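You operate a simulated robot arm through the tools that you are given. There is no shell and no other tool.

You are at the controls of a simulated robot arm. One attempt, no reset.

Task
Grease the yellow nipple till its red bead pops up.
Fine: first press JOG on the ledge to try the lock; open the grease lid, couple the hose, pump; hose back in the green holder, lid shut; leave the other nipples alone; the main switch is locked off and stays so. Where these are worked on the way, their far stop is far enough and under half their travel is too little: grease lid.

It is judged by the outcome, as a careful person would: the job done as asked, and still so three seconds after it is handed in. It fails if anything else is knocked over, pushed out of place, dropped, spilled or broken. Lids that push on must go on centred and level and be pressed home; caps that screw on are set level and turned clockwise until they are tight.

Robot
A 7-joint arm with a two-finger parallel gripper, fixed in place. Base frame: the origin is on the floor under the middle of its stand, x ahead of it, y to its left, z up; the work surface is at about z = 0.72. Readings come in m, degrees, newtons and seconds.
It reaches about 1.479 m from its shoulder. Its first joint turns from -166.0 to 166.0 degrees. Payload 4.4 kg.
Tool frame: the origin (TCP) lies between the finger pads and is the grasp point; the fingertips stand 0.023 m ahead of it; z points along the fingers, y is the line along which they close. The gripper opens to 0.094 m. The fingers are 0.038 m wide and 0.01 m thick; the gripper's body (0.054 by 0.096 m) begins 0.039 m behind the TCP.
Orientation is told as [roll, pitch, yaw] about the base's x, y, z axes, in that order, counted from this pose: with the fingers straight down and closing along the base's y, the tool's x points along the base's -x, its y along +y and its z along -z.

Tools
- The arm moves only by the tool jog_arm. Its argument "series" is a list of rows, each a list of 3 entries, a list of its own where there are three numbers: the turn, a rotation vector about the tool's x, y, z in degrees, then the shift along the tool's x, y, z in m, then the gripper command, from -1 (shut) to 1 (fully open), values between in proportion. In form: [[[ax, ay, az], [x, y, z], hand], ...]. A call has 1 to 20 rows; each row is the pose to reach, as a shift and turn from the pose commanded when the call began, along the tool's axes at that moment. Each row takes 0.2 s and may step no farther than 0.05 m and 8.6 degrees from the row before; otherwise, or with a gripper value out of range, the whole call is refused. A pose out of reach is approached as far as the arm can. The call stops where the force on the tool passes 60 N (or 10 N more than at its start, if that is more) or the arm is blocked; 0.2 s more then pass. The fingers move at their own pace (about 0.072 m/s each) and stop on an object; they squeeze with about 44 N. The grip force told is the motor's: it shows also when the fingers shut on nothing. Time passes only in rows, and 0.2 s behind the last, so rows that repeat a pose let the fingers close. The reply holds the time, the measured pose of the TCP, the force on the tool along the base axes, the opening and the grip force, in the units named above and with some noise, with the torque about the TCP (base axes, N m) and any sound that the robot's microphone picked up, and new pictures: "pictures" is both (left out), scene, wrist or none.
- Cameras (640 x 400 px; columns grow to the right, rows downward): "scene" is fixed at [0.4021, -0.6493, 1.4832]; the picture's right is [0.80, -0.60, 0.00], its down [-0.34, -0.45, -0.83] and it looks along [0.49, 0.66, -0.56] (base axes); focal length 344 px, centre (320, 200). "wrist" rides on the gripper at [0.087, 0.016, -0.074] in the tool frame; the picture's right is [-0.18, 0.98, 0.00], its down [-0.58, -0.11, -0.81] and it looks along [-0.79, -0.15, 0.59] (tool axes); focal length 243 px, centre (320, 200). There is no depth. A picture from a camera that has moved, and an enlarged one, comes with that camera's place and axes in the base frame and with its lens.
- zoom(camera, box): a new picture of the part [left, top, right, bottom] of that camera's present view, enlarged. The clock stands still meanwhile.
- job_done(): hands the job in; it is judged then, once.

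Nothing tells you positions but the pictures and the camera data. Unless the task says otherwise, let go and move clear before handing in.

The tools are called as a command line: name --argument value ..., lists and objects as JSON in quotes. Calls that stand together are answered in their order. jog_arm: Moves the arm, as the interface text tells. Its arguments: {"type":"object","properties":{"series":{"type":"array"},"pictures":{"type":"string","enum":["both","scene","wrist","none"]}},"required":["series"]} The other tools are called the same way: zoom (camera, box) takes an enlarged picture of a part of a camera's view; job_done () hands the job in.

At the start:

```text
time_s: 0.0
ee_pos: [0.8369, -0.0026, 1.1904]
tool_rot: [-0.2, -0.1, -0.1]
wrist_force: [0.0, -0.1, 0.6]
moment: [0.02, 0.0, 0.0]
width: 0.0943
grip_force: 0.2
```

scene: 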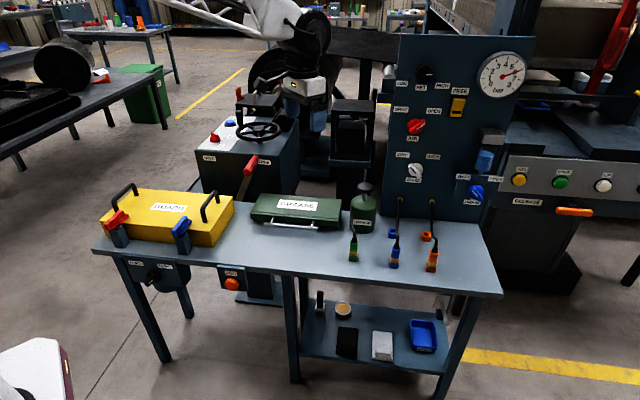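
wrist: 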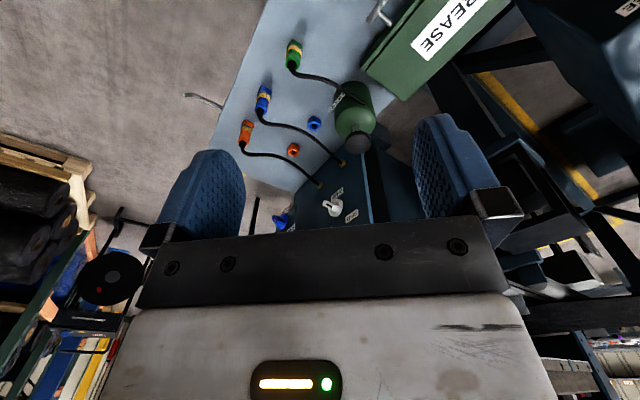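

I see a bench with a yellow guard box, a green grease lid box, a grease pump can with hoses, and a panel behind it. First I'll zoom in to find the details.

zoom --camera "scene" --box '[230, 160, 390, 260]'

zoom --camera "scene" --box '[330, 170, 490, 280]'

zoom --camera "scene" --box '[90, 170, 250, 300]'

zoom --camera "scene" --box '[370, 30, 550, 220]'

zoom --camera "scene" --box '[180, 80, 320, 200]'

zoom --camera "scene" --box '[90, 240, 330, 390]'

zoom --camera "wrist" --box '[200, 0, 520, 240]'

```text
4.00 times, centred on (310, 210) of scene
camera zoom: at [0.4021, -0.6493, 1.4832], right [0.8, -0.6, 0.0], down [-0.34, -0.45, -0.83], along [0.49, 0.66, -0.56], focal length 1376 px, centre (360, 160)
```

zoom: 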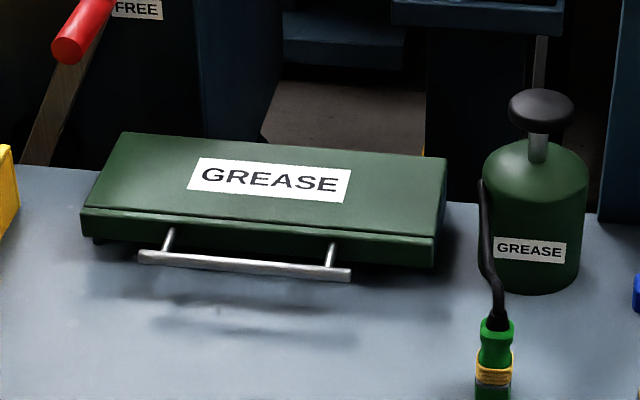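

```text
3.64 times, centred on (410, 225) of scene
camera zoom: at [0.4021, -0.6493, 1.4832], right [0.8, -0.6, 0.0], down [-0.34, -0.45, -0.83], along [0.49, 0.66, -0.56], focal length 1251 px, centre (-7, 109)
```

zoom: 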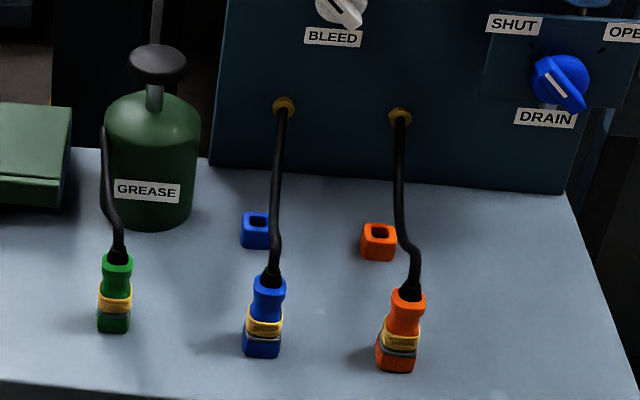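

```text
3.08 times, centred on (170, 235) of scene
camera zoom: at [0.4021, -0.6493, 1.4832], right [0.8, -0.6, 0.0], down [-0.34, -0.45, -0.83], along [0.49, 0.66, -0.56], focal length 1059 px, centre (782, 92)
```

zoom: 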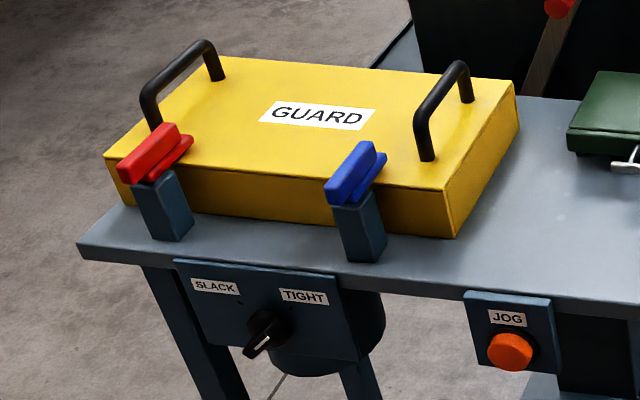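

```text
2.11 times, centred on (460, 125) of scene
camera zoom: at [0.4021, -0.6493, 1.4832], right [0.8, -0.6, 0.0], down [-0.34, -0.45, -0.83], along [0.49, 0.66, -0.56], focal length 724 px, centre (25, 358)
```

zoom: 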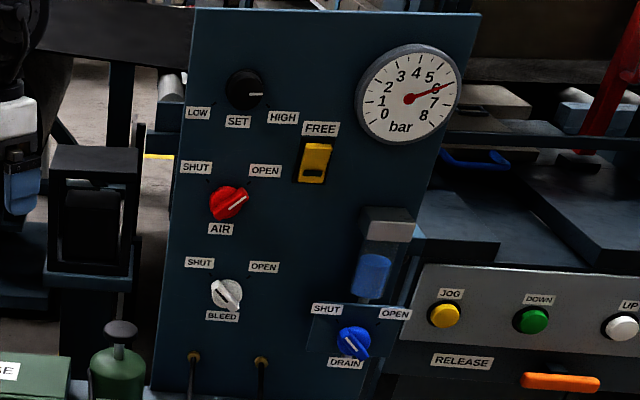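

```text
3.33 times, centred on (250, 140) of scene
camera zoom: at [0.4021, -0.6493, 1.4832], right [0.8, -0.6, 0.0], down [-0.34, -0.45, -0.83], along [0.49, 0.66, -0.56], focal length 1147 px, centre (553, 400)
```

zoom: 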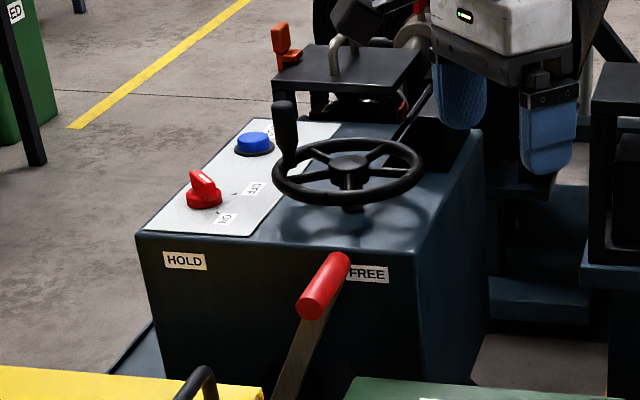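

```text
2.67 times, centred on (210, 315) of scene
camera zoom: at [0.4021, -0.6493, 1.4832], right [0.8, -0.6, 0.0], down [-0.34, -0.45, -0.83], along [0.49, 0.66, -0.56], focal length 918 px, centre (613, -107)
```

zoom: 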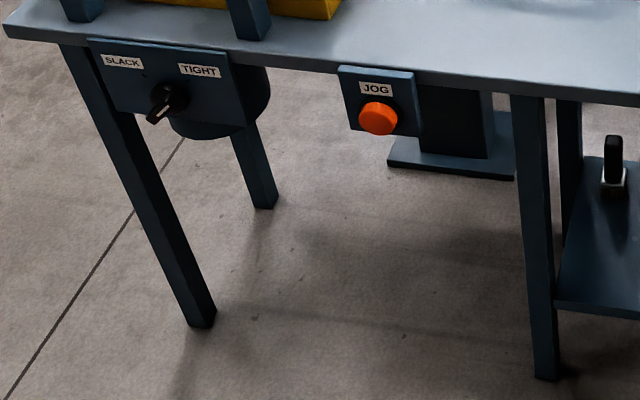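

```text
1.67 times, centred on (360, 120) of wrist
camera zoom: at [0.7506, 0.0149, 1.2635], right [0.18, 0.98, 0.0], down [0.58, -0.11, 0.81], along [0.79, -0.15, -0.59], focal length 404 px, centre (253, 333)
```

zoom: 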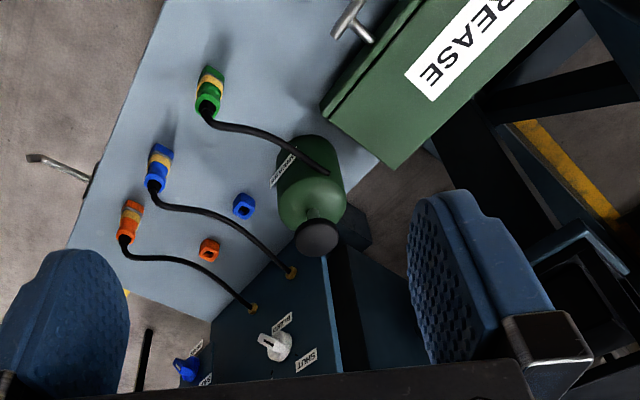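

I need to tell apart the possible JOG buttons, find the yellow nipple, and find the main switch, so I'll zoom in further.

zoom --camera "scene" --box '[195, 105, 275, 165]'

zoom --camera "scene" --box '[490, 130, 640, 230]'

zoom --camera "scene" --box '[0, 0, 200, 130]'

zoom --camera "scene" --box '[290, 270, 480, 390]'

zoom --camera "scene" --box '[200, 255, 260, 300]'

zoom --camera "scene" --box '[240, 60, 400, 200]'

zoom --camera "wrist" --box '[400, 0, 640, 200]'

```text
6.67 times, centred on (235, 135) of scene
camera zoom: at [0.4021, -0.6493, 1.4832], right [0.8, -0.6, 0.0], down [-0.34, -0.45, -0.83], along [0.49, 0.66, -0.56], focal length 2294 px, centre (887, 633)
```

zoom: 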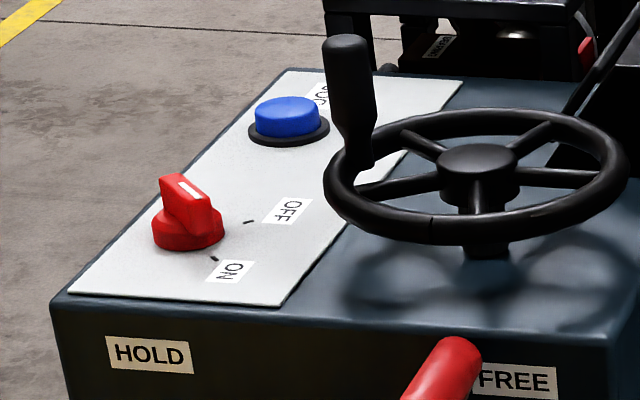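

```text
4.00 times, centred on (565, 180) of scene
camera zoom: at [0.4021, -0.6493, 1.4832], right [0.8, -0.6, 0.0], down [-0.34, -0.45, -0.83], along [0.49, 0.66, -0.56], focal length 1376 px, centre (-660, 280)
```

zoom: 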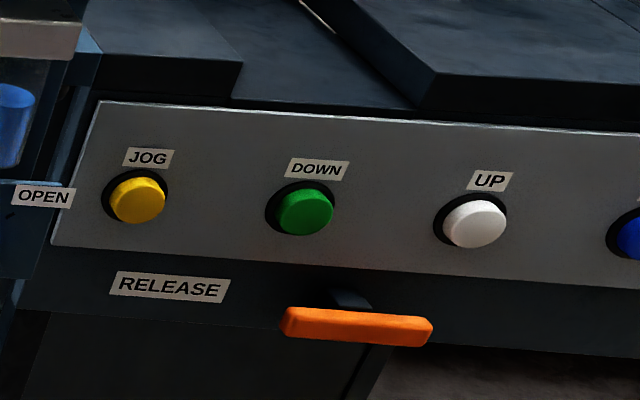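

```text
3.08 times, centred on (100, 65) of scene
camera zoom: at [0.4021, -0.6493, 1.4832], right [0.8, -0.6, 0.0], down [-0.34, -0.45, -0.83], along [0.49, 0.66, -0.56], focal length 1059 px, centre (997, 615)
```

zoom: 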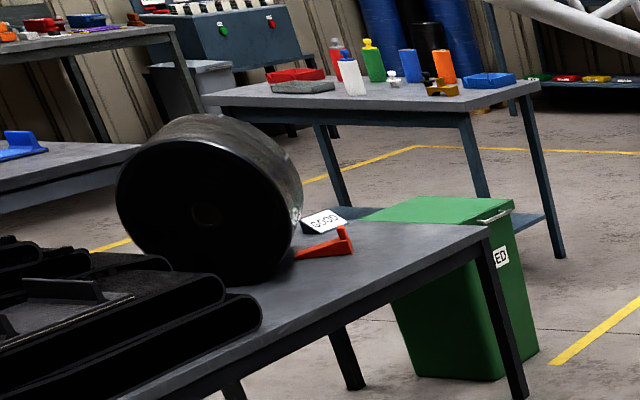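

```text
3.33 times, centred on (385, 330) of scene
camera zoom: at [0.4021, -0.6493, 1.4832], right [0.8, -0.6, 0.0], down [-0.34, -0.45, -0.83], along [0.49, 0.66, -0.56], focal length 1147 px, centre (103, -233)
```

zoom: 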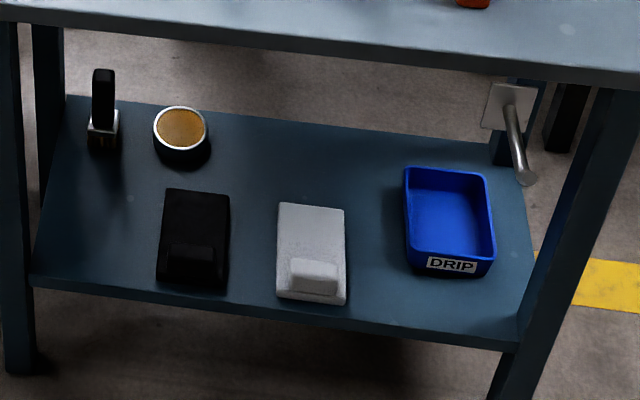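

```text
8.89 times, centred on (230, 278) of scene
camera zoom: at [0.4021, -0.6493, 1.4832], right [0.8, -0.6, 0.0], down [-0.34, -0.45, -0.83], along [0.49, 0.66, -0.56], focal length 3059 px, centre (1120, -489)
```

zoom: 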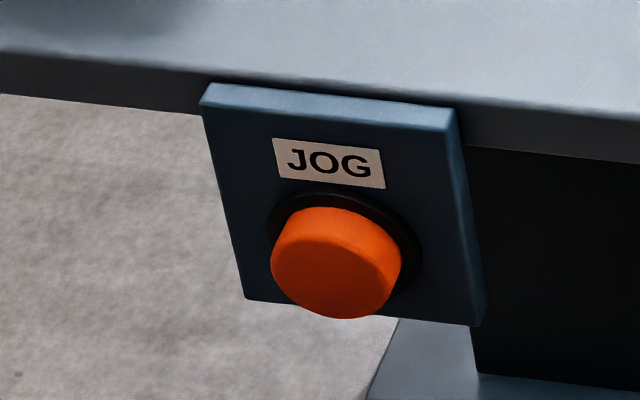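

```text
2.86 times, centred on (320, 130) of scene
camera zoom: at [0.4021, -0.6493, 1.4832], right [0.8, -0.6, 0.0], down [-0.34, -0.45, -0.83], along [0.49, 0.66, -0.56], focal length 983 px, centre (320, 400)
```

zoom: 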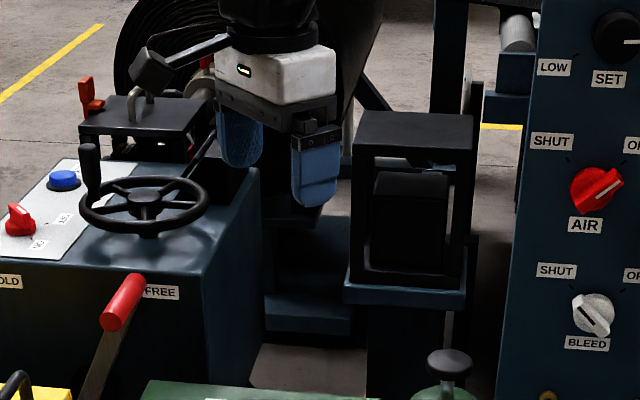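

```text
2.00 times, centred on (520, 100) of wrist
camera zoom: at [0.7506, 0.0149, 1.2635], right [0.18, 0.98, 0.0], down [0.58, -0.11, 0.81], along [0.79, -0.15, -0.59], focal length 485 px, centre (-80, 400)
```

zoom: 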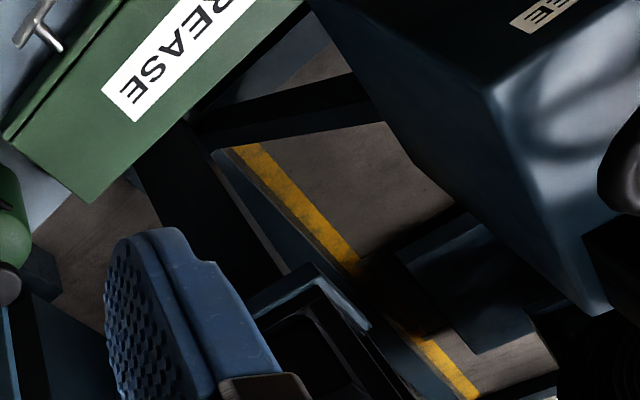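

The label by the blue button on the left machine is partly hidden, so I'll zoom closer on it and on a few other spots.

zoom --camera "scene" --box '[220, 108, 252, 128]'

zoom --camera "scene" --box '[225, 75, 305, 125]'

zoom --camera "scene" --box '[120, 250, 200, 300]'

zoom --camera "scene" --box '[340, 220, 380, 270]'

zoom --camera "scene" --box '[540, 120, 640, 300]'

```text
16.00 times, centred on (236, 118) of scene
camera zoom: at [0.4021, -0.6493, 1.4832], right [0.8, -0.6, 0.0], down [-0.34, -0.45, -0.83], along [0.49, 0.66, -0.56], focal length 5505 px, centre (1664, 1512)
```

zoom: 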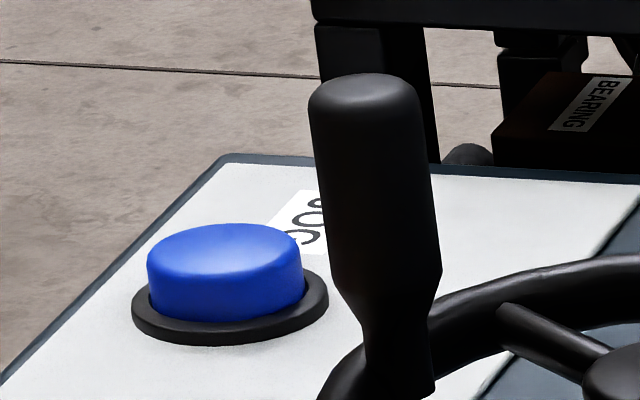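

```text
8.00 times, centred on (265, 100) of scene
camera zoom: at [0.4021, -0.6493, 1.4832], right [0.8, -0.6, 0.0], down [-0.34, -0.45, -0.83], along [0.49, 0.66, -0.56], focal length 2753 px, centre (760, 1000)
```

zoom: 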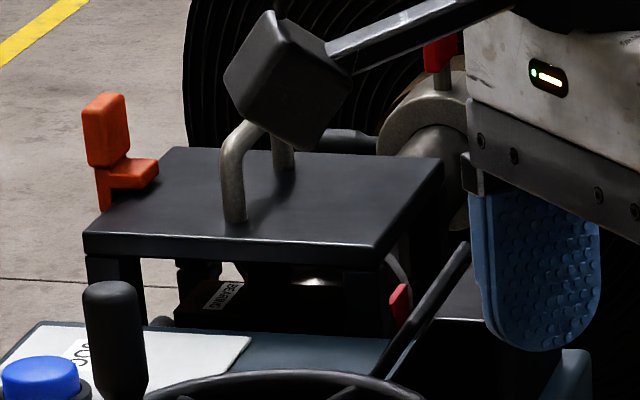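

```text
8.00 times, centred on (160, 275) of scene
camera zoom: at [0.4021, -0.6493, 1.4832], right [0.8, -0.6, 0.0], down [-0.34, -0.45, -0.83], along [0.49, 0.66, -0.56], focal length 2753 px, centre (1600, -400)
```

zoom: 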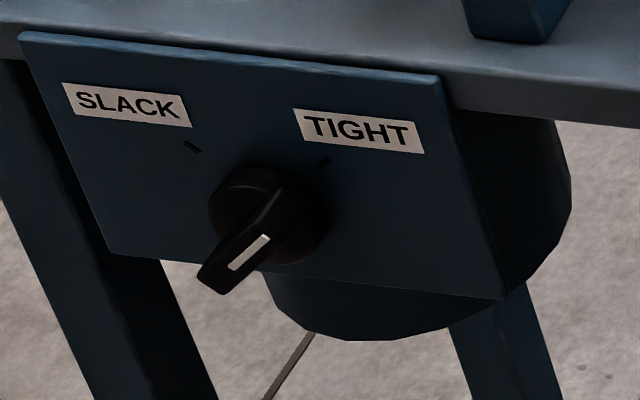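

```text
8.00 times, centred on (360, 245) of scene
camera zoom: at [0.4021, -0.6493, 1.4832], right [0.8, -0.6, 0.0], down [-0.34, -0.45, -0.83], along [0.49, 0.66, -0.56], focal length 2753 px, centre (0, -160)
```

zoom: 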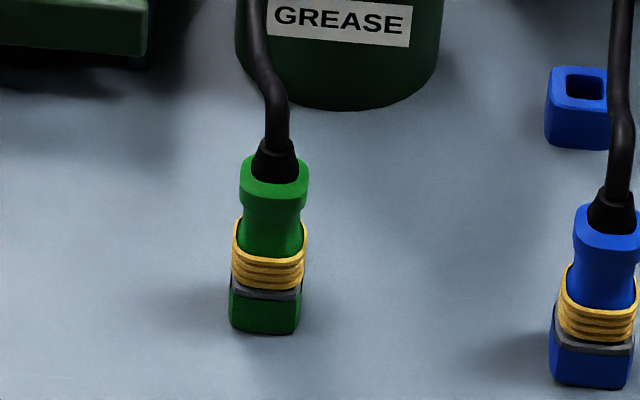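

```text
2.22 times, centred on (590, 210) of scene
camera zoom: at [0.4021, -0.6493, 1.4832], right [0.8, -0.6, 0.0], down [-0.34, -0.45, -0.83], along [0.49, 0.66, -0.56], focal length 765 px, centre (-280, 178)
```

zoom: 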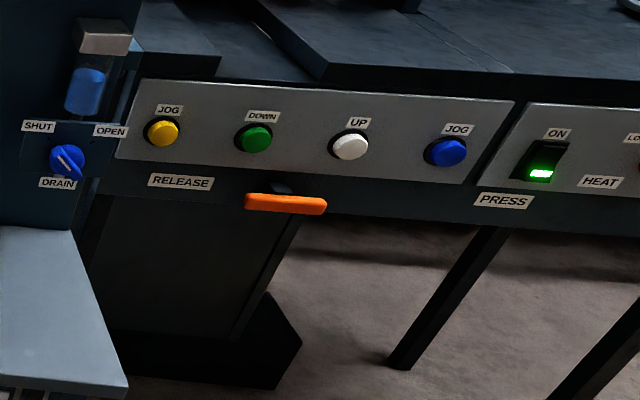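

Several buttons carry the JOG label: orange on the bench front, blue on the left machine, and yellow and blue on the press. I'll turn the wrist camera in place to get better views before choosing one.

jog_arm --series '[[[0, 0, -8], [0, 0, 0], 1], [[0, 0, -16], [0, 0, 0], 1], [[0, 0, -24], [0, 0, 0], 1], [[0, 0, -32], [0, 0, 0], 1], [[0, 0, -40], [0, 0, 0], 1], [[0, 0, -48], [0, 0, 0], 1]]' --pictures "both"

```text
time_s: 1.4
ee_pos: [0.8368, -0.0008, 1.1909]
tool_rot: [-0.1, -0.1, 48.0]
wrist_force: [0.4, 0.6, 0.4]
moment: [0.01, -0.04, -0.04]
width: 0.0938
grip_force: 0.1
camera wrist: at [0.7674, -0.0551, 1.2639], right [-0.61, 0.79, 0.0], down [0.47, 0.36, 0.81], along [0.64, 0.49, -0.59], focal length 243 px, centre (320, 200)
```

scene: 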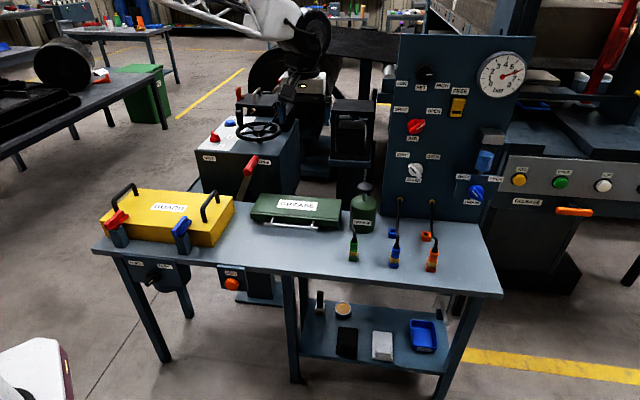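
wrist: 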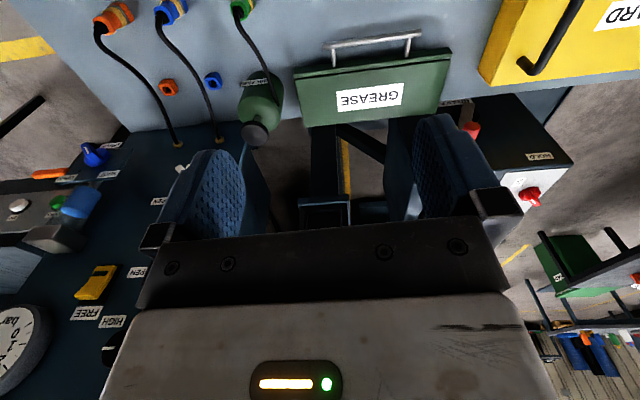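

jog_arm --series '[[[0, 0, -8], [0, 0, 0], 1], [[0, 0, -16], [0, 0, 0], 1], [[0, 0, -24], [0, 0, 0], 1], [[0, 0, -32], [0, 0, 0], 1], [[0, 0, -40], [0, 0, 0], 1]]' --pictures "wrist"

zoom --camera "wrist" --box '[160, 0, 480, 200]'

```text
time_s: 2.6
ee_pos: [0.8367, -0.0027, 1.1916]
tool_rot: [-0.1, 0.2, 88.1]
wrist_force: [0.4, -0.6, 0.0]
moment: [0.0, -0.01, 0.03]
width: 0.094
grip_force: 0.1
camera wrist: at [0.8178, -0.0876, 1.2643], right [-0.98, 0.22, 0.0], down [0.13, 0.58, 0.81], along [0.18, 0.79, -0.59], focal length 243 px, centre (320, 200)
```

wrist: 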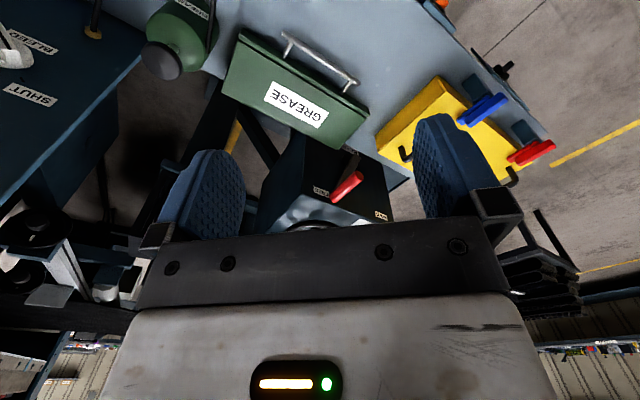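

```text
2.00 times, centred on (320, 100) of wrist
camera zoom: at [0.8178, -0.0876, 1.2643], right [-0.98, 0.22, 0.0], down [0.13, 0.58, 0.81], along [0.18, 0.79, -0.59], focal length 485 px, centre (320, 400)
```

zoom: 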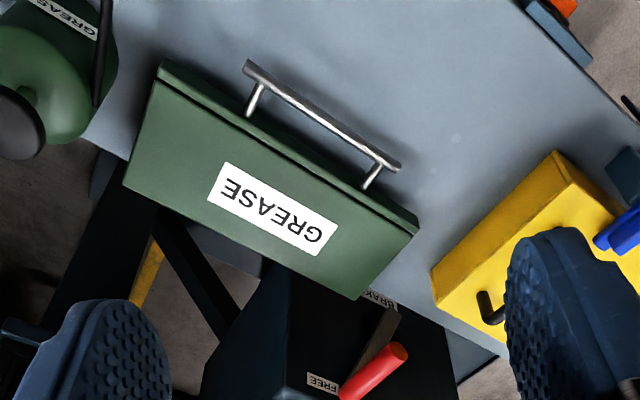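

jog_arm --series '[[[0, 0, 0], [-0.04, 0, -0.028], 1], [[0, 0, 0], [-0.08, 0, -0.056], 1], [[0, 0, 0], [-0.12, 0, -0.084], 1], [[0, 0, 0], [-0.16, 0, -0.11], 1], [[0, 0, 0], [-0.2, 0, -0.13], 1], [[0, 0, 0], [-0.24, 0, -0.15], 1], [[0, 0, 0], [-0.27, 0, -0.15], 1]]' --pictures "wrist"

zoom --camera "wrist" --box '[160, 0, 480, 240]'

```text
time_s: 4.2
ee_pos: [0.8454, 0.2676, 1.341]
tool_rot: [0.0, 0.1, 87.9]
wrist_force: [-0.2, 0.1, 0.8]
moment: [-0.04, 0.0, -0.01]
width: 0.094
grip_force: 0.0
camera wrist: at [0.8272, 0.1813, 1.4128], right [-0.98, 0.22, 0.0], down [0.13, 0.58, 0.81], along [0.18, 0.79, -0.59], focal length 243 px, centre (320, 200)
```

wrist: 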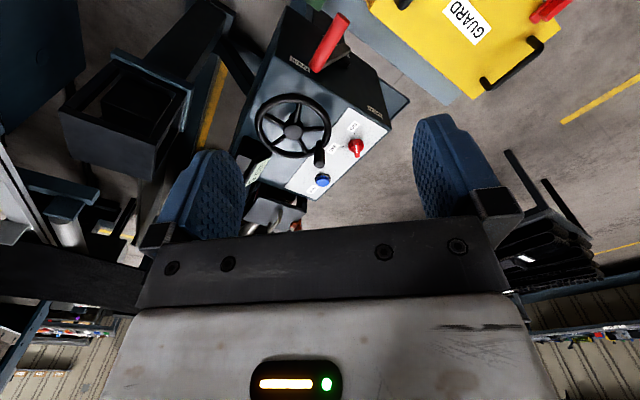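

```text
1.67 times, centred on (320, 120) of wrist
camera zoom: at [0.8272, 0.1813, 1.4128], right [-0.98, 0.22, 0.0], down [0.13, 0.58, 0.81], along [0.18, 0.79, -0.59], focal length 404 px, centre (320, 333)
```

zoom: 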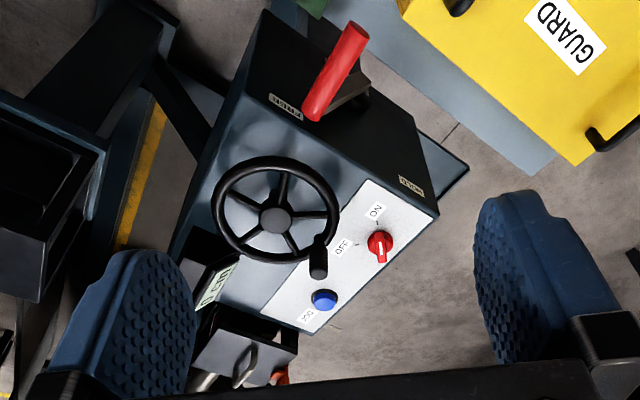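

zoom --camera "wrist" --box '[290, 110, 400, 200]'

zoom --camera "wrist" --box '[220, 120, 320, 240]'

zoom --camera "wrist" --box '[0, 60, 160, 260]'

```text
4.44 times, centred on (345, 155) of wrist
camera zoom: at [0.8272, 0.1813, 1.4128], right [-0.98, 0.22, 0.0], down [0.13, 0.58, 0.81], along [0.18, 0.79, -0.59], focal length 1078 px, centre (209, 400)
```

zoom: 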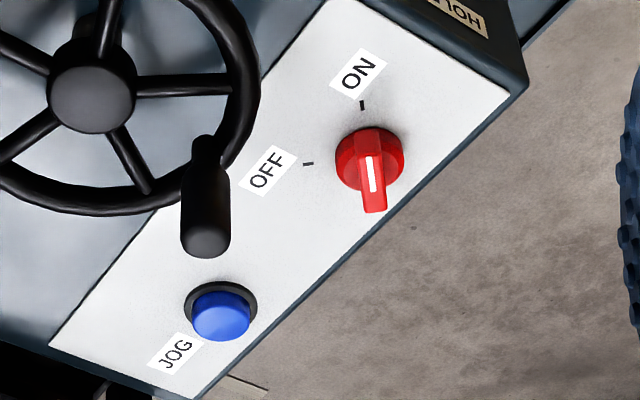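

```text
3.33 times, centred on (270, 180) of wrist
camera zoom: at [0.8272, 0.1813, 1.4128], right [-0.98, 0.22, 0.0], down [0.13, 0.58, 0.81], along [0.18, 0.79, -0.59], focal length 809 px, centre (487, 267)
```

zoom: 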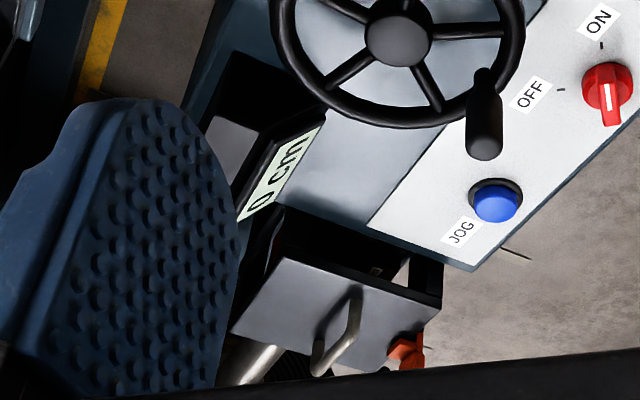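

```text
2.00 times, centred on (80, 160) of wrist
camera zoom: at [0.8272, 0.1813, 1.4128], right [-0.98, 0.22, 0.0], down [0.13, 0.58, 0.81], along [0.18, 0.79, -0.59], focal length 485 px, centre (800, 280)
```

zoom: 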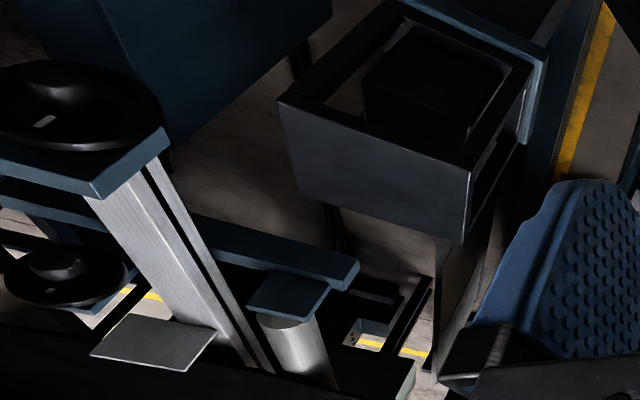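

zoom --camera "scene" --box '[440, 0, 640, 130]'

zoom --camera "scene" --box '[230, 0, 440, 130]'

zoom --camera "scene" --box '[180, 60, 400, 210]'

zoom --camera "scene" --box '[425, 260, 525, 360]'

```text
3.08 times, centred on (540, 65) of scene
camera zoom: at [0.4021, -0.6493, 1.4832], right [0.8, -0.6, 0.0], down [-0.34, -0.45, -0.83], along [0.49, 0.66, -0.56], focal length 1059 px, centre (-357, 615)
```

zoom: 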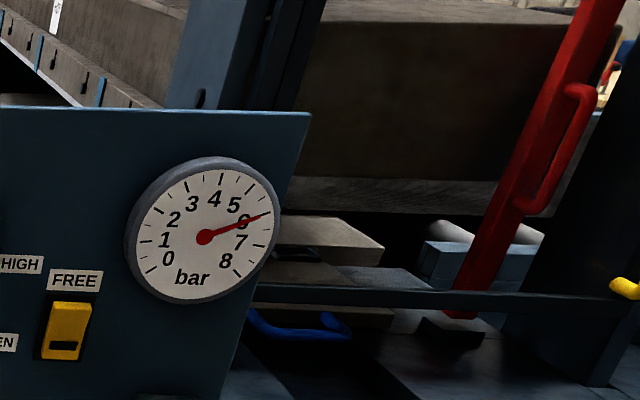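

```text
3.05 times, centred on (335, 65) of scene
camera zoom: at [0.4021, -0.6493, 1.4832], right [0.8, -0.6, 0.0], down [-0.34, -0.45, -0.83], along [0.49, 0.66, -0.56], focal length 1049 px, centre (274, 611)
```

zoom: 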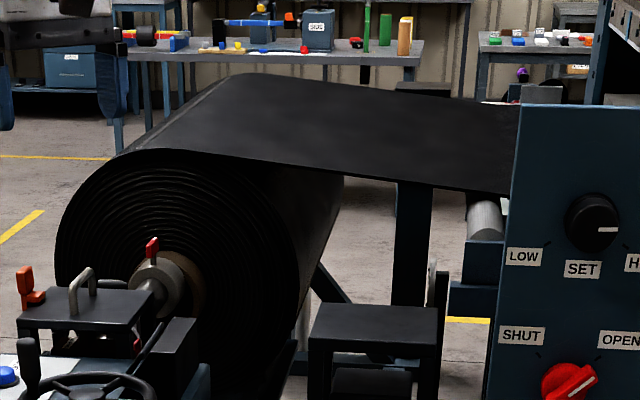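

```text
2.67 times, centred on (290, 135) of scene
camera zoom: at [0.4021, -0.6493, 1.4832], right [0.8, -0.6, 0.0], down [-0.34, -0.45, -0.83], along [0.49, 0.66, -0.56], focal length 918 px, centre (400, 373)
```

zoom: 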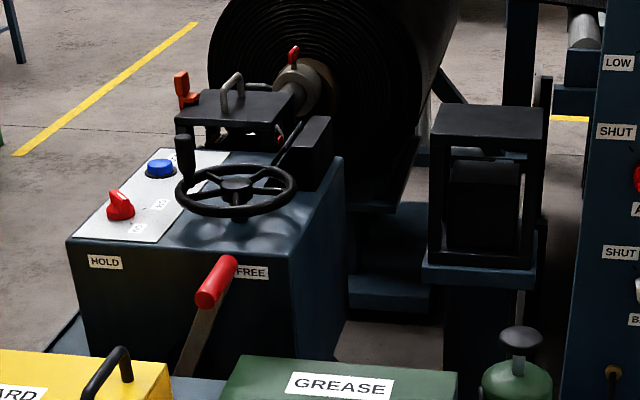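

```text
4.00 times, centred on (475, 310) of scene
camera zoom: at [0.4021, -0.6493, 1.4832], right [0.8, -0.6, 0.0], down [-0.34, -0.45, -0.83], along [0.49, 0.66, -0.56], focal length 1376 px, centre (-300, -240)
```

zoom: 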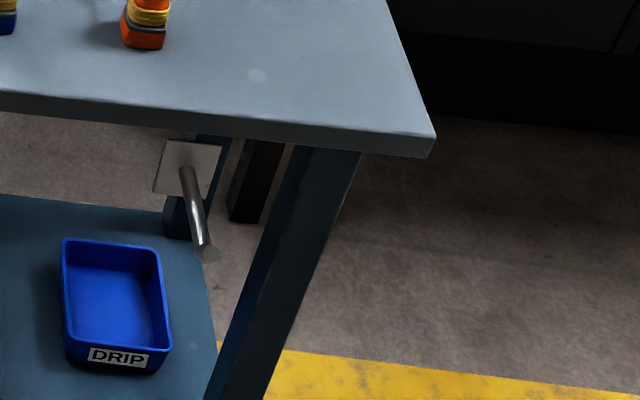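

I'll pan the camera around to look for the main switch and anything else that could be called a ledge.

jog_arm --series '[[[0, 0, -8], [0, 0, 0], 1], [[0, 0, -16], [0, 0, 0], 1], [[0, 0, -24], [0, 0, 0], 1], [[0, 0, -32], [0, 0, 0], 1], [[0, 0, -40], [0, 0, 0], 1], [[0, 0, -48], [0, 0, 0], 1]]' --pictures "wrist"

jog_arm --series '[[[0, 0, 8], [0, 0, 0], 1], [[0, 0, 16], [0, 0, 0], 1], [[0, 0, 24], [0, 0, 0], 1], [[0, 0, 32], [0, 0, 0], 1], [[0, 0, 40], [0, 0, 0], 1], [[0, 0, 48], [0, 0, 0], 1], [[0, 0, 56], [0, 0, 0], 1], [[0, 0, 64], [0, 0, 0], 1], [[0, 0, 72], [0, 0, 0], 1], [[0, 0, 80], [0, 0, 0], 1], [[0, 0, 88], [0, 0, 0], 1], [[0, 0, 96], [0, 0, 0], 1]]' --pictures "wrist"

```text
time_s: 5.6
ee_pos: [0.8462, 0.2678, 1.3402]
tool_rot: [0.1, 0.1, 136.1]
wrist_force: [1.3, 0.0, -0.3]
moment: [-0.01, -0.02, 0.0]
width: 0.094
grip_force: 0.1
camera wrist: at [0.8978, 0.1969, 1.4133], right [-0.81, -0.58, 0.0], down [-0.34, 0.48, 0.81], along [-0.47, 0.66, -0.59], focal length 243 px, centre (320, 200)
```

wrist: 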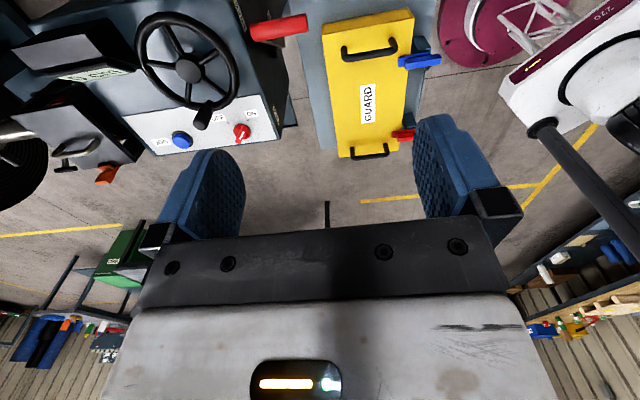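

```text
time_s: 8.2
ee_pos: [0.8451, 0.2687, 1.3412]
tool_rot: [-0.2, 0.0, 39.8]
wrist_force: [0.3, -0.2, -0.6]
moment: [0.0, 0.01, 0.05]
width: 0.0939
grip_force: 0.2
camera wrist: at [0.7694, 0.2253, 1.4133], right [-0.49, 0.87, 0.0], down [0.51, 0.29, 0.81], along [0.7, 0.39, -0.59], focal length 243 px, centre (320, 200)
```

wrist: 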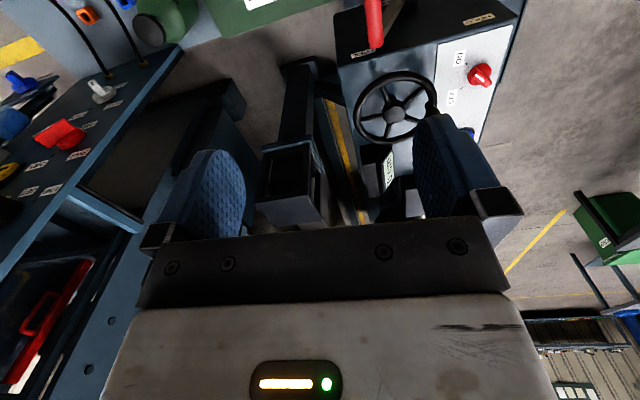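

zoom --camera "wrist" --box '[230, 50, 430, 240]'

jog_arm --series '[[[0, 0, 8], [0, 0, 0], 1], [[0, 0, 16], [0, 0, 0], 1], [[0, 0, 24], [0, 0, 0], 1], [[0, 0, 32], [0, 0, 0], 1], [[0, 0, 40], [0, 0, 0], 1], [[0, 0, 48], [0, 0, 0], 1], [[0, 0, 56], [0, 0, 0], 1], [[0, 0, 64], [0, 0, 0], 1], [[0, 0, 72], [0, 0, 0], 1]]' --pictures "wrist"

jog_arm --series '[[[0, 0, 8], [0, 0, 0], 1], [[0, 0, 16], [0, 0, 0], 1], [[0, 0, 24], [0, 0, 0], 1], [[0, 0, 32], [0, 0, 0], 1], [[0, 0, 40], [0, 0, 0], 1], [[0, 0, 48], [0, 0, 0], 1], [[0, 0, 56], [0, 0, 0], 1]]' --pictures "wrist"

```text
2.11 times, centred on (330, 145) of wrist
camera zoom: at [0.7694, 0.2253, 1.4133], right [-0.49, 0.87, 0.0], down [0.51, 0.29, 0.81], along [0.7, 0.39, -0.59], focal length 511 px, centre (299, 316)
```

zoom: 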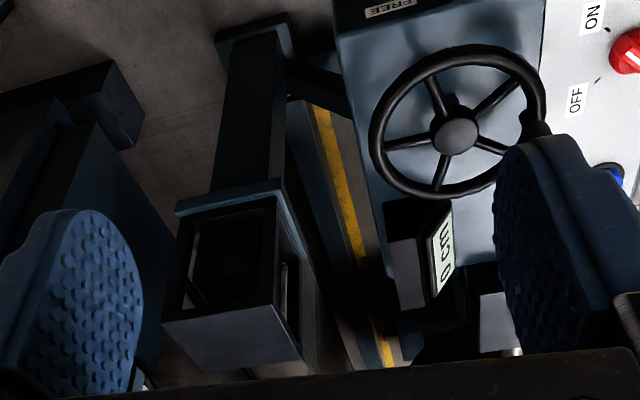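

```text
time_s: 10.2
ee_pos: [0.8461, 0.2682, 1.3412]
tool_rot: [0.0, -0.1, -32.2]
wrist_force: [0.5, -0.3, 0.0]
moment: [0.01, 0.05, 0.02]
width: 0.0941
grip_force: 0.0
camera wrist: at [0.7819, 0.3281, 1.4136], right [0.68, 0.73, 0.0], down [0.43, -0.4, 0.81], along [0.59, -0.55, -0.59], focal length 243 px, centre (320, 200)
```

wrist: 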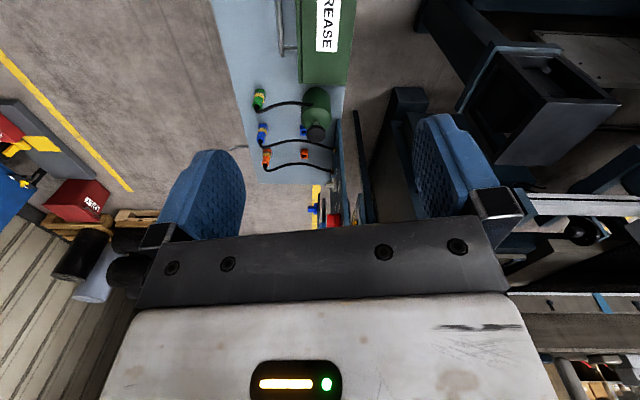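

```text
time_s: 11.8
ee_pos: [0.8459, 0.2692, 1.3422]
tool_rot: [0.1, -0.2, -88.1]
wrist_force: [0.0, -0.4, -0.8]
moment: [0.03, 0.0, 0.04]
width: 0.0939
grip_force: 0.0
camera wrist: at [0.8601, 0.3561, 1.4139], right [0.99, -0.15, 0.0], down [-0.09, -0.58, 0.81], along [-0.12, -0.8, -0.59], focal length 243 px, centre (320, 200)
```

wrist: 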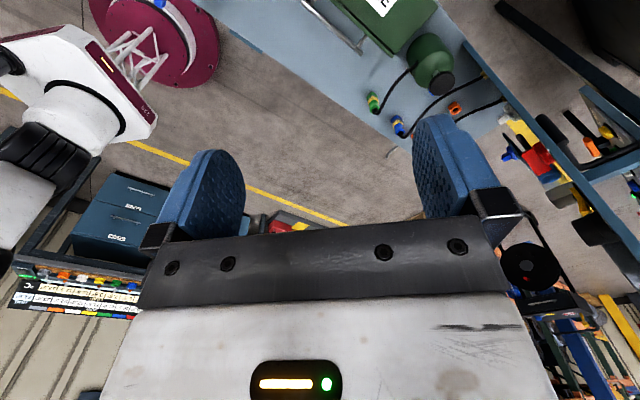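

jog_arm --series '[[[0, 0, -8.375], [-0.0159, -0.0272, 0.015], 1], [[0, 0, -16.75], [-0.0318, -0.0543, 0.03], 1], [[0, 0, -25.125], [-0.0478, -0.0815, 0.045], 1], [[0, 0, -33.5], [-0.0637, -0.1086, 0.06], 1], [[0, 0, -41.875], [-0.0796, -0.1358, 0.075], 1], [[0, 0, -50.25], [-0.0955, -0.1629, 0.09], 1], [[0, 0, -58.625], [-0.1114, -0.1901, 0.105], 1], [[0, 0, -67], [-0.1274, -0.2173, 0.12], 1], [[0, 0, -75.375], [-0.1433, -0.2444, 0.135], 1], [[0, 0, -83.75], [-0.1592, -0.2716, 0.15], 1], [[0, 0, -92.125], [-0.1751, -0.2987, 0.165], 1], [[0, 0, -100.5], [-0.191, -0.3259, 0.18], 1], [[0, 0, -108.875], [-0.2069, -0.353, 0.195], 1], [[0, 0, -117.25], [-0.2229, -0.3802, 0.21], 1], [[0, 0, -125.625], [-0.2388, -0.4073, 0.225], 1], [[0, 0, -134], [-0.2547, -0.4345, 0.24], 1]]' --pictures "both"

```text
time_s: 15.2
ee_pos: [0.4214, -0.0004, 1.0999]
tool_rot: [-0.2, 0.0, 46.1]
wrist_force: [-1.1, -0.2, -0.2]
moment: [0.03, -0.04, -0.01]
width: 0.0939
grip_force: 0.2
camera wrist: at [0.3499, -0.0505, 1.173], right [-0.58, 0.81, 0.0], down [0.48, 0.34, 0.81], along [0.66, 0.47, -0.59], focal length 243 px, centre (320, 200)
```

scene: 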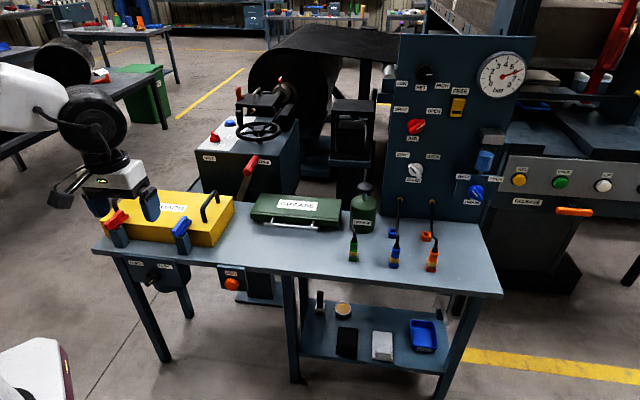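
wrist: 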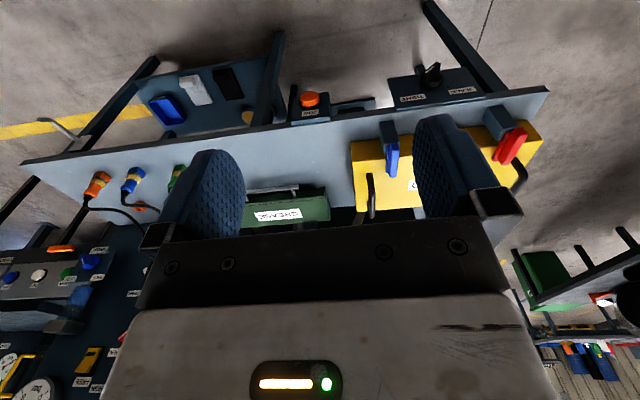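

zoom --camera "wrist" --box '[200, 40, 400, 160]'

zoom --camera "wrist" --box '[370, 40, 560, 170]'

zoom --camera "wrist" --box '[0, 220, 150, 400]'

zoom --camera "wrist" --box '[30, 40, 200, 160]'

zoom --camera "scene" --box '[190, 60, 400, 210]'

```text
3.20 times, centred on (300, 100) of wrist
camera zoom: at [0.3499, -0.0505, 1.173], right [-0.58, 0.81, 0.0], down [0.48, 0.34, 0.81], along [0.66, 0.47, -0.59], focal length 776 px, centre (384, 520)
```

zoom: 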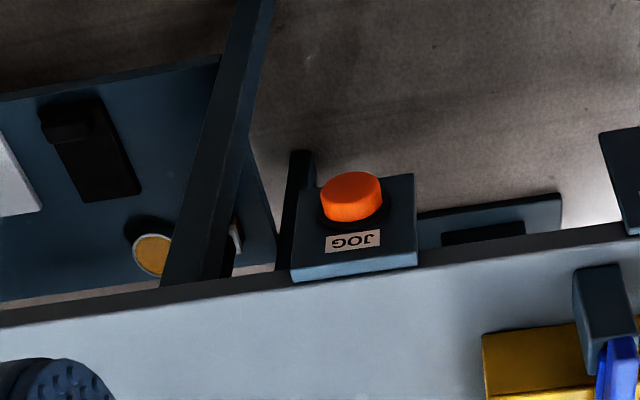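

```text
3.08 times, centred on (465, 105) of wrist
camera zoom: at [0.3499, -0.0505, 1.173], right [-0.58, 0.81, 0.0], down [0.48, 0.34, 0.81], along [0.66, 0.47, -0.59], focal length 746 px, centre (-126, 492)
```

zoom: 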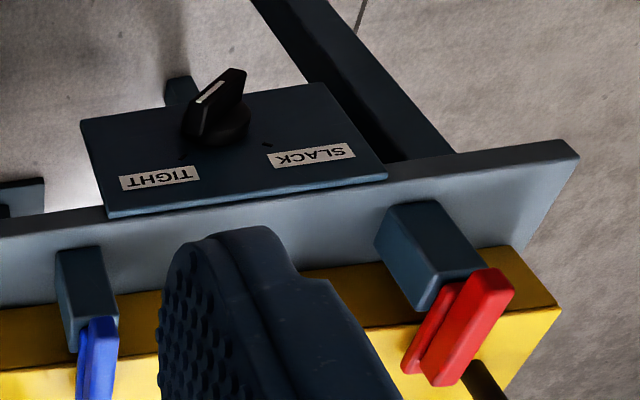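

```text
2.22 times, centred on (75, 310) of wrist
camera zoom: at [0.3499, -0.0505, 1.173], right [-0.58, 0.81, 0.0], down [0.48, 0.34, 0.81], along [0.66, 0.47, -0.59], focal length 539 px, centre (864, -44)
```

zoom: 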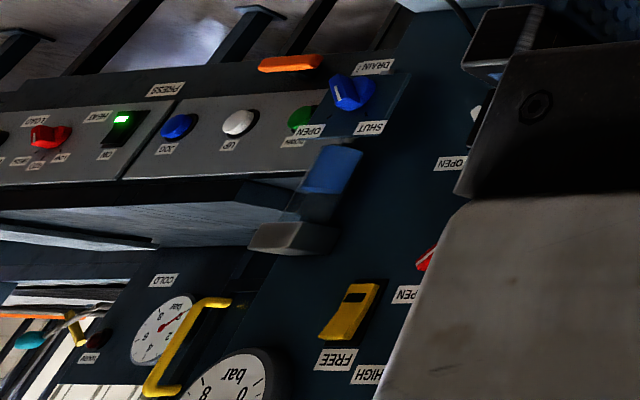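

```text
3.33 times, centred on (115, 100) of wrist
camera zoom: at [0.3499, -0.0505, 1.173], right [-0.58, 0.81, 0.0], down [0.48, 0.34, 0.81], along [0.66, 0.47, -0.59], focal length 809 px, centre (1003, 533)
```

zoom: 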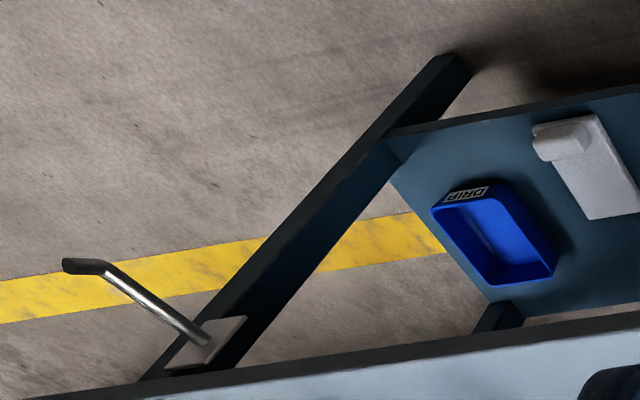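

```text
2.67 times, centred on (295, 135) of scene
camera zoom: at [0.4021, -0.6493, 1.4832], right [0.8, -0.6, 0.0], down [-0.34, -0.45, -0.83], along [0.49, 0.66, -0.56], focal length 918 px, centre (387, 373)
```

zoom: 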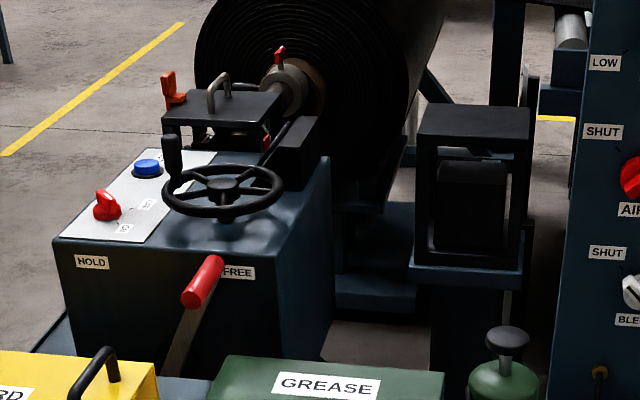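

zoom --camera "scene" --box '[196, 112, 244, 142]'

zoom --camera "scene" --box '[375, 90, 475, 190]'

zoom --camera "scene" --box '[330, 70, 400, 200]'

zoom --camera "scene" --box '[225, 70, 315, 130]'

```text
13.33 times, centred on (220, 127) of scene
camera zoom: at [0.4021, -0.6493, 1.4832], right [0.8, -0.6, 0.0], down [-0.34, -0.45, -0.83], along [0.49, 0.66, -0.56], focal length 4588 px, centre (1653, 1173)
```

zoom: 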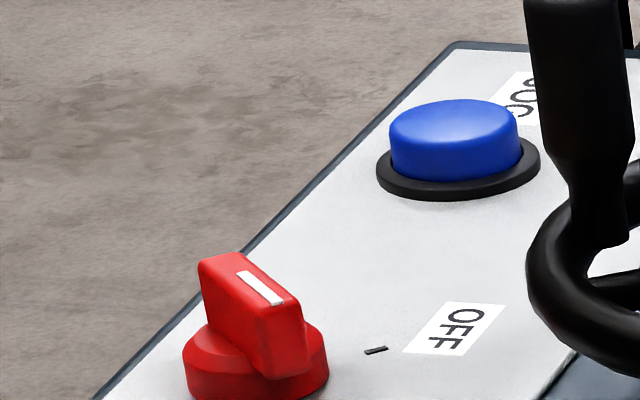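

```text
4.00 times, centred on (425, 140) of scene
camera zoom: at [0.4021, -0.6493, 1.4832], right [0.8, -0.6, 0.0], down [-0.34, -0.45, -0.83], along [0.49, 0.66, -0.56], focal length 1376 px, centre (-100, 440)
```

zoom: 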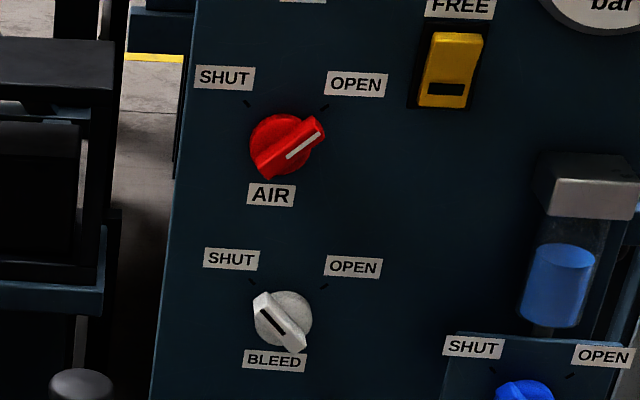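

```text
3.08 times, centred on (365, 135) of scene
camera zoom: at [0.4021, -0.6493, 1.4832], right [0.8, -0.6, 0.0], down [-0.34, -0.45, -0.83], along [0.49, 0.66, -0.56], focal length 1059 px, centre (182, 400)
```

zoom: 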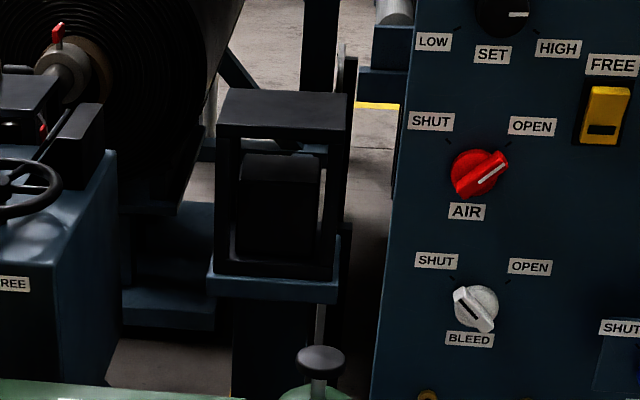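

```text
6.67 times, centred on (270, 100) of scene
camera zoom: at [0.4021, -0.6493, 1.4832], right [0.8, -0.6, 0.0], down [-0.34, -0.45, -0.83], along [0.49, 0.66, -0.56], focal length 2294 px, centre (653, 867)
```

zoom: 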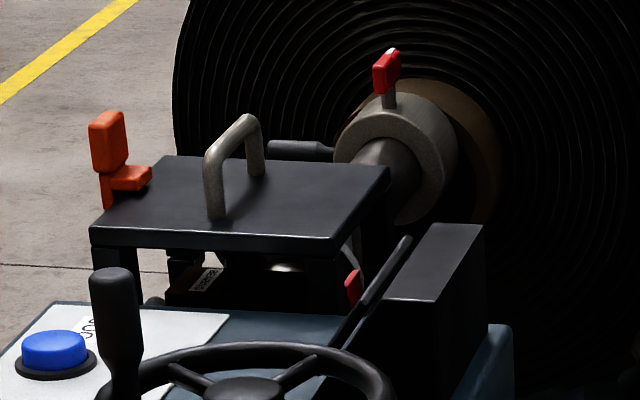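

The ON/OFF knob on the reel stand points to ON, so it isn't the locked-off main switch. There's a plate with a rod at the bench's right end, and I'll move the camera over for a closer look.

jog_arm --series '[[[0, 0, 0], [0.0055, -0.0463, 0.0055], 1], [[0, 0, 0], [0.011, -0.0926, 0.011], 1], [[0, 0, 0], [0.0165, -0.1388, 0.0165], 1], [[0, 0, 0], [0.022, -0.1851, 0.022], 1], [[0, 0, 0], [0.0275, -0.2314, 0.0275], 1], [[0, 0, 0], [0.033, -0.2777, 0.033], 1], [[0, 0, 0], [0.0385, -0.3239, 0.0385], 1], [[0, 0, 0], [0.044, -0.3702, 0.044], 1], [[0, 0, 0], [0.0495, -0.4165, 0.0495], 1], [[0, 0, 0], [0.055, -0.4628, 0.055], 1], [[0, 0, 0], [0.0605, -0.5091, 0.0605], 1], [[0, 0, 0], [0.066, -0.5553, 0.066], 1], [[0, 0, 0], [0.0715, -0.6016, 0.0715], 1], [[0, 0, 0], [0.077, -0.6479, 0.077], 1], [[0, 0, 0], [0.0825, -0.6942, 0.0825], 1], [[0, 0, 0], [0.088, -0.7404, 0.088], 1]]' --pictures "both"

```text
time_s: 18.6
ee_pos: [0.8908, -0.5803, 1.0138]
tool_rot: [-0.2, 0.0, 46.1]
wrist_force: [-0.4, 0.3, 1.9]
moment: [-0.02, 0.02, 0.01]
width: 0.0941
grip_force: 0.1
camera wrist: at [0.8201, -0.6302, 1.0866], right [-0.58, 0.82, 0.0], down [0.48, 0.34, 0.81], along [0.66, 0.47, -0.59], focal length 243 px, centre (320, 200)
```

scene: 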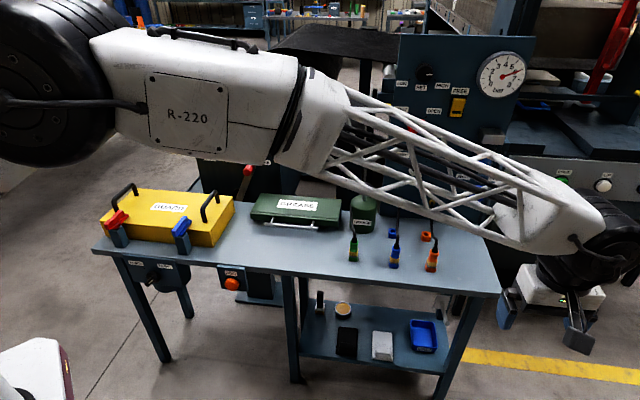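
wrist: 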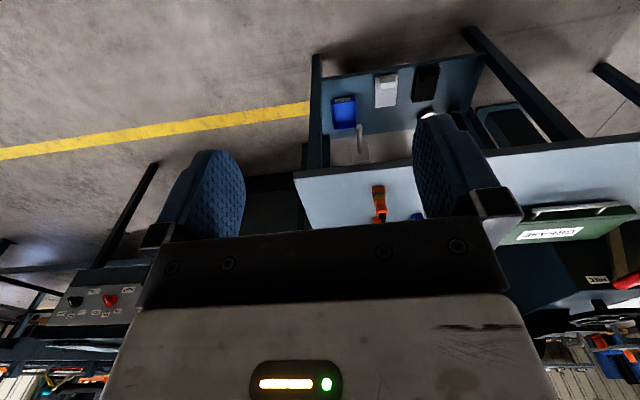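

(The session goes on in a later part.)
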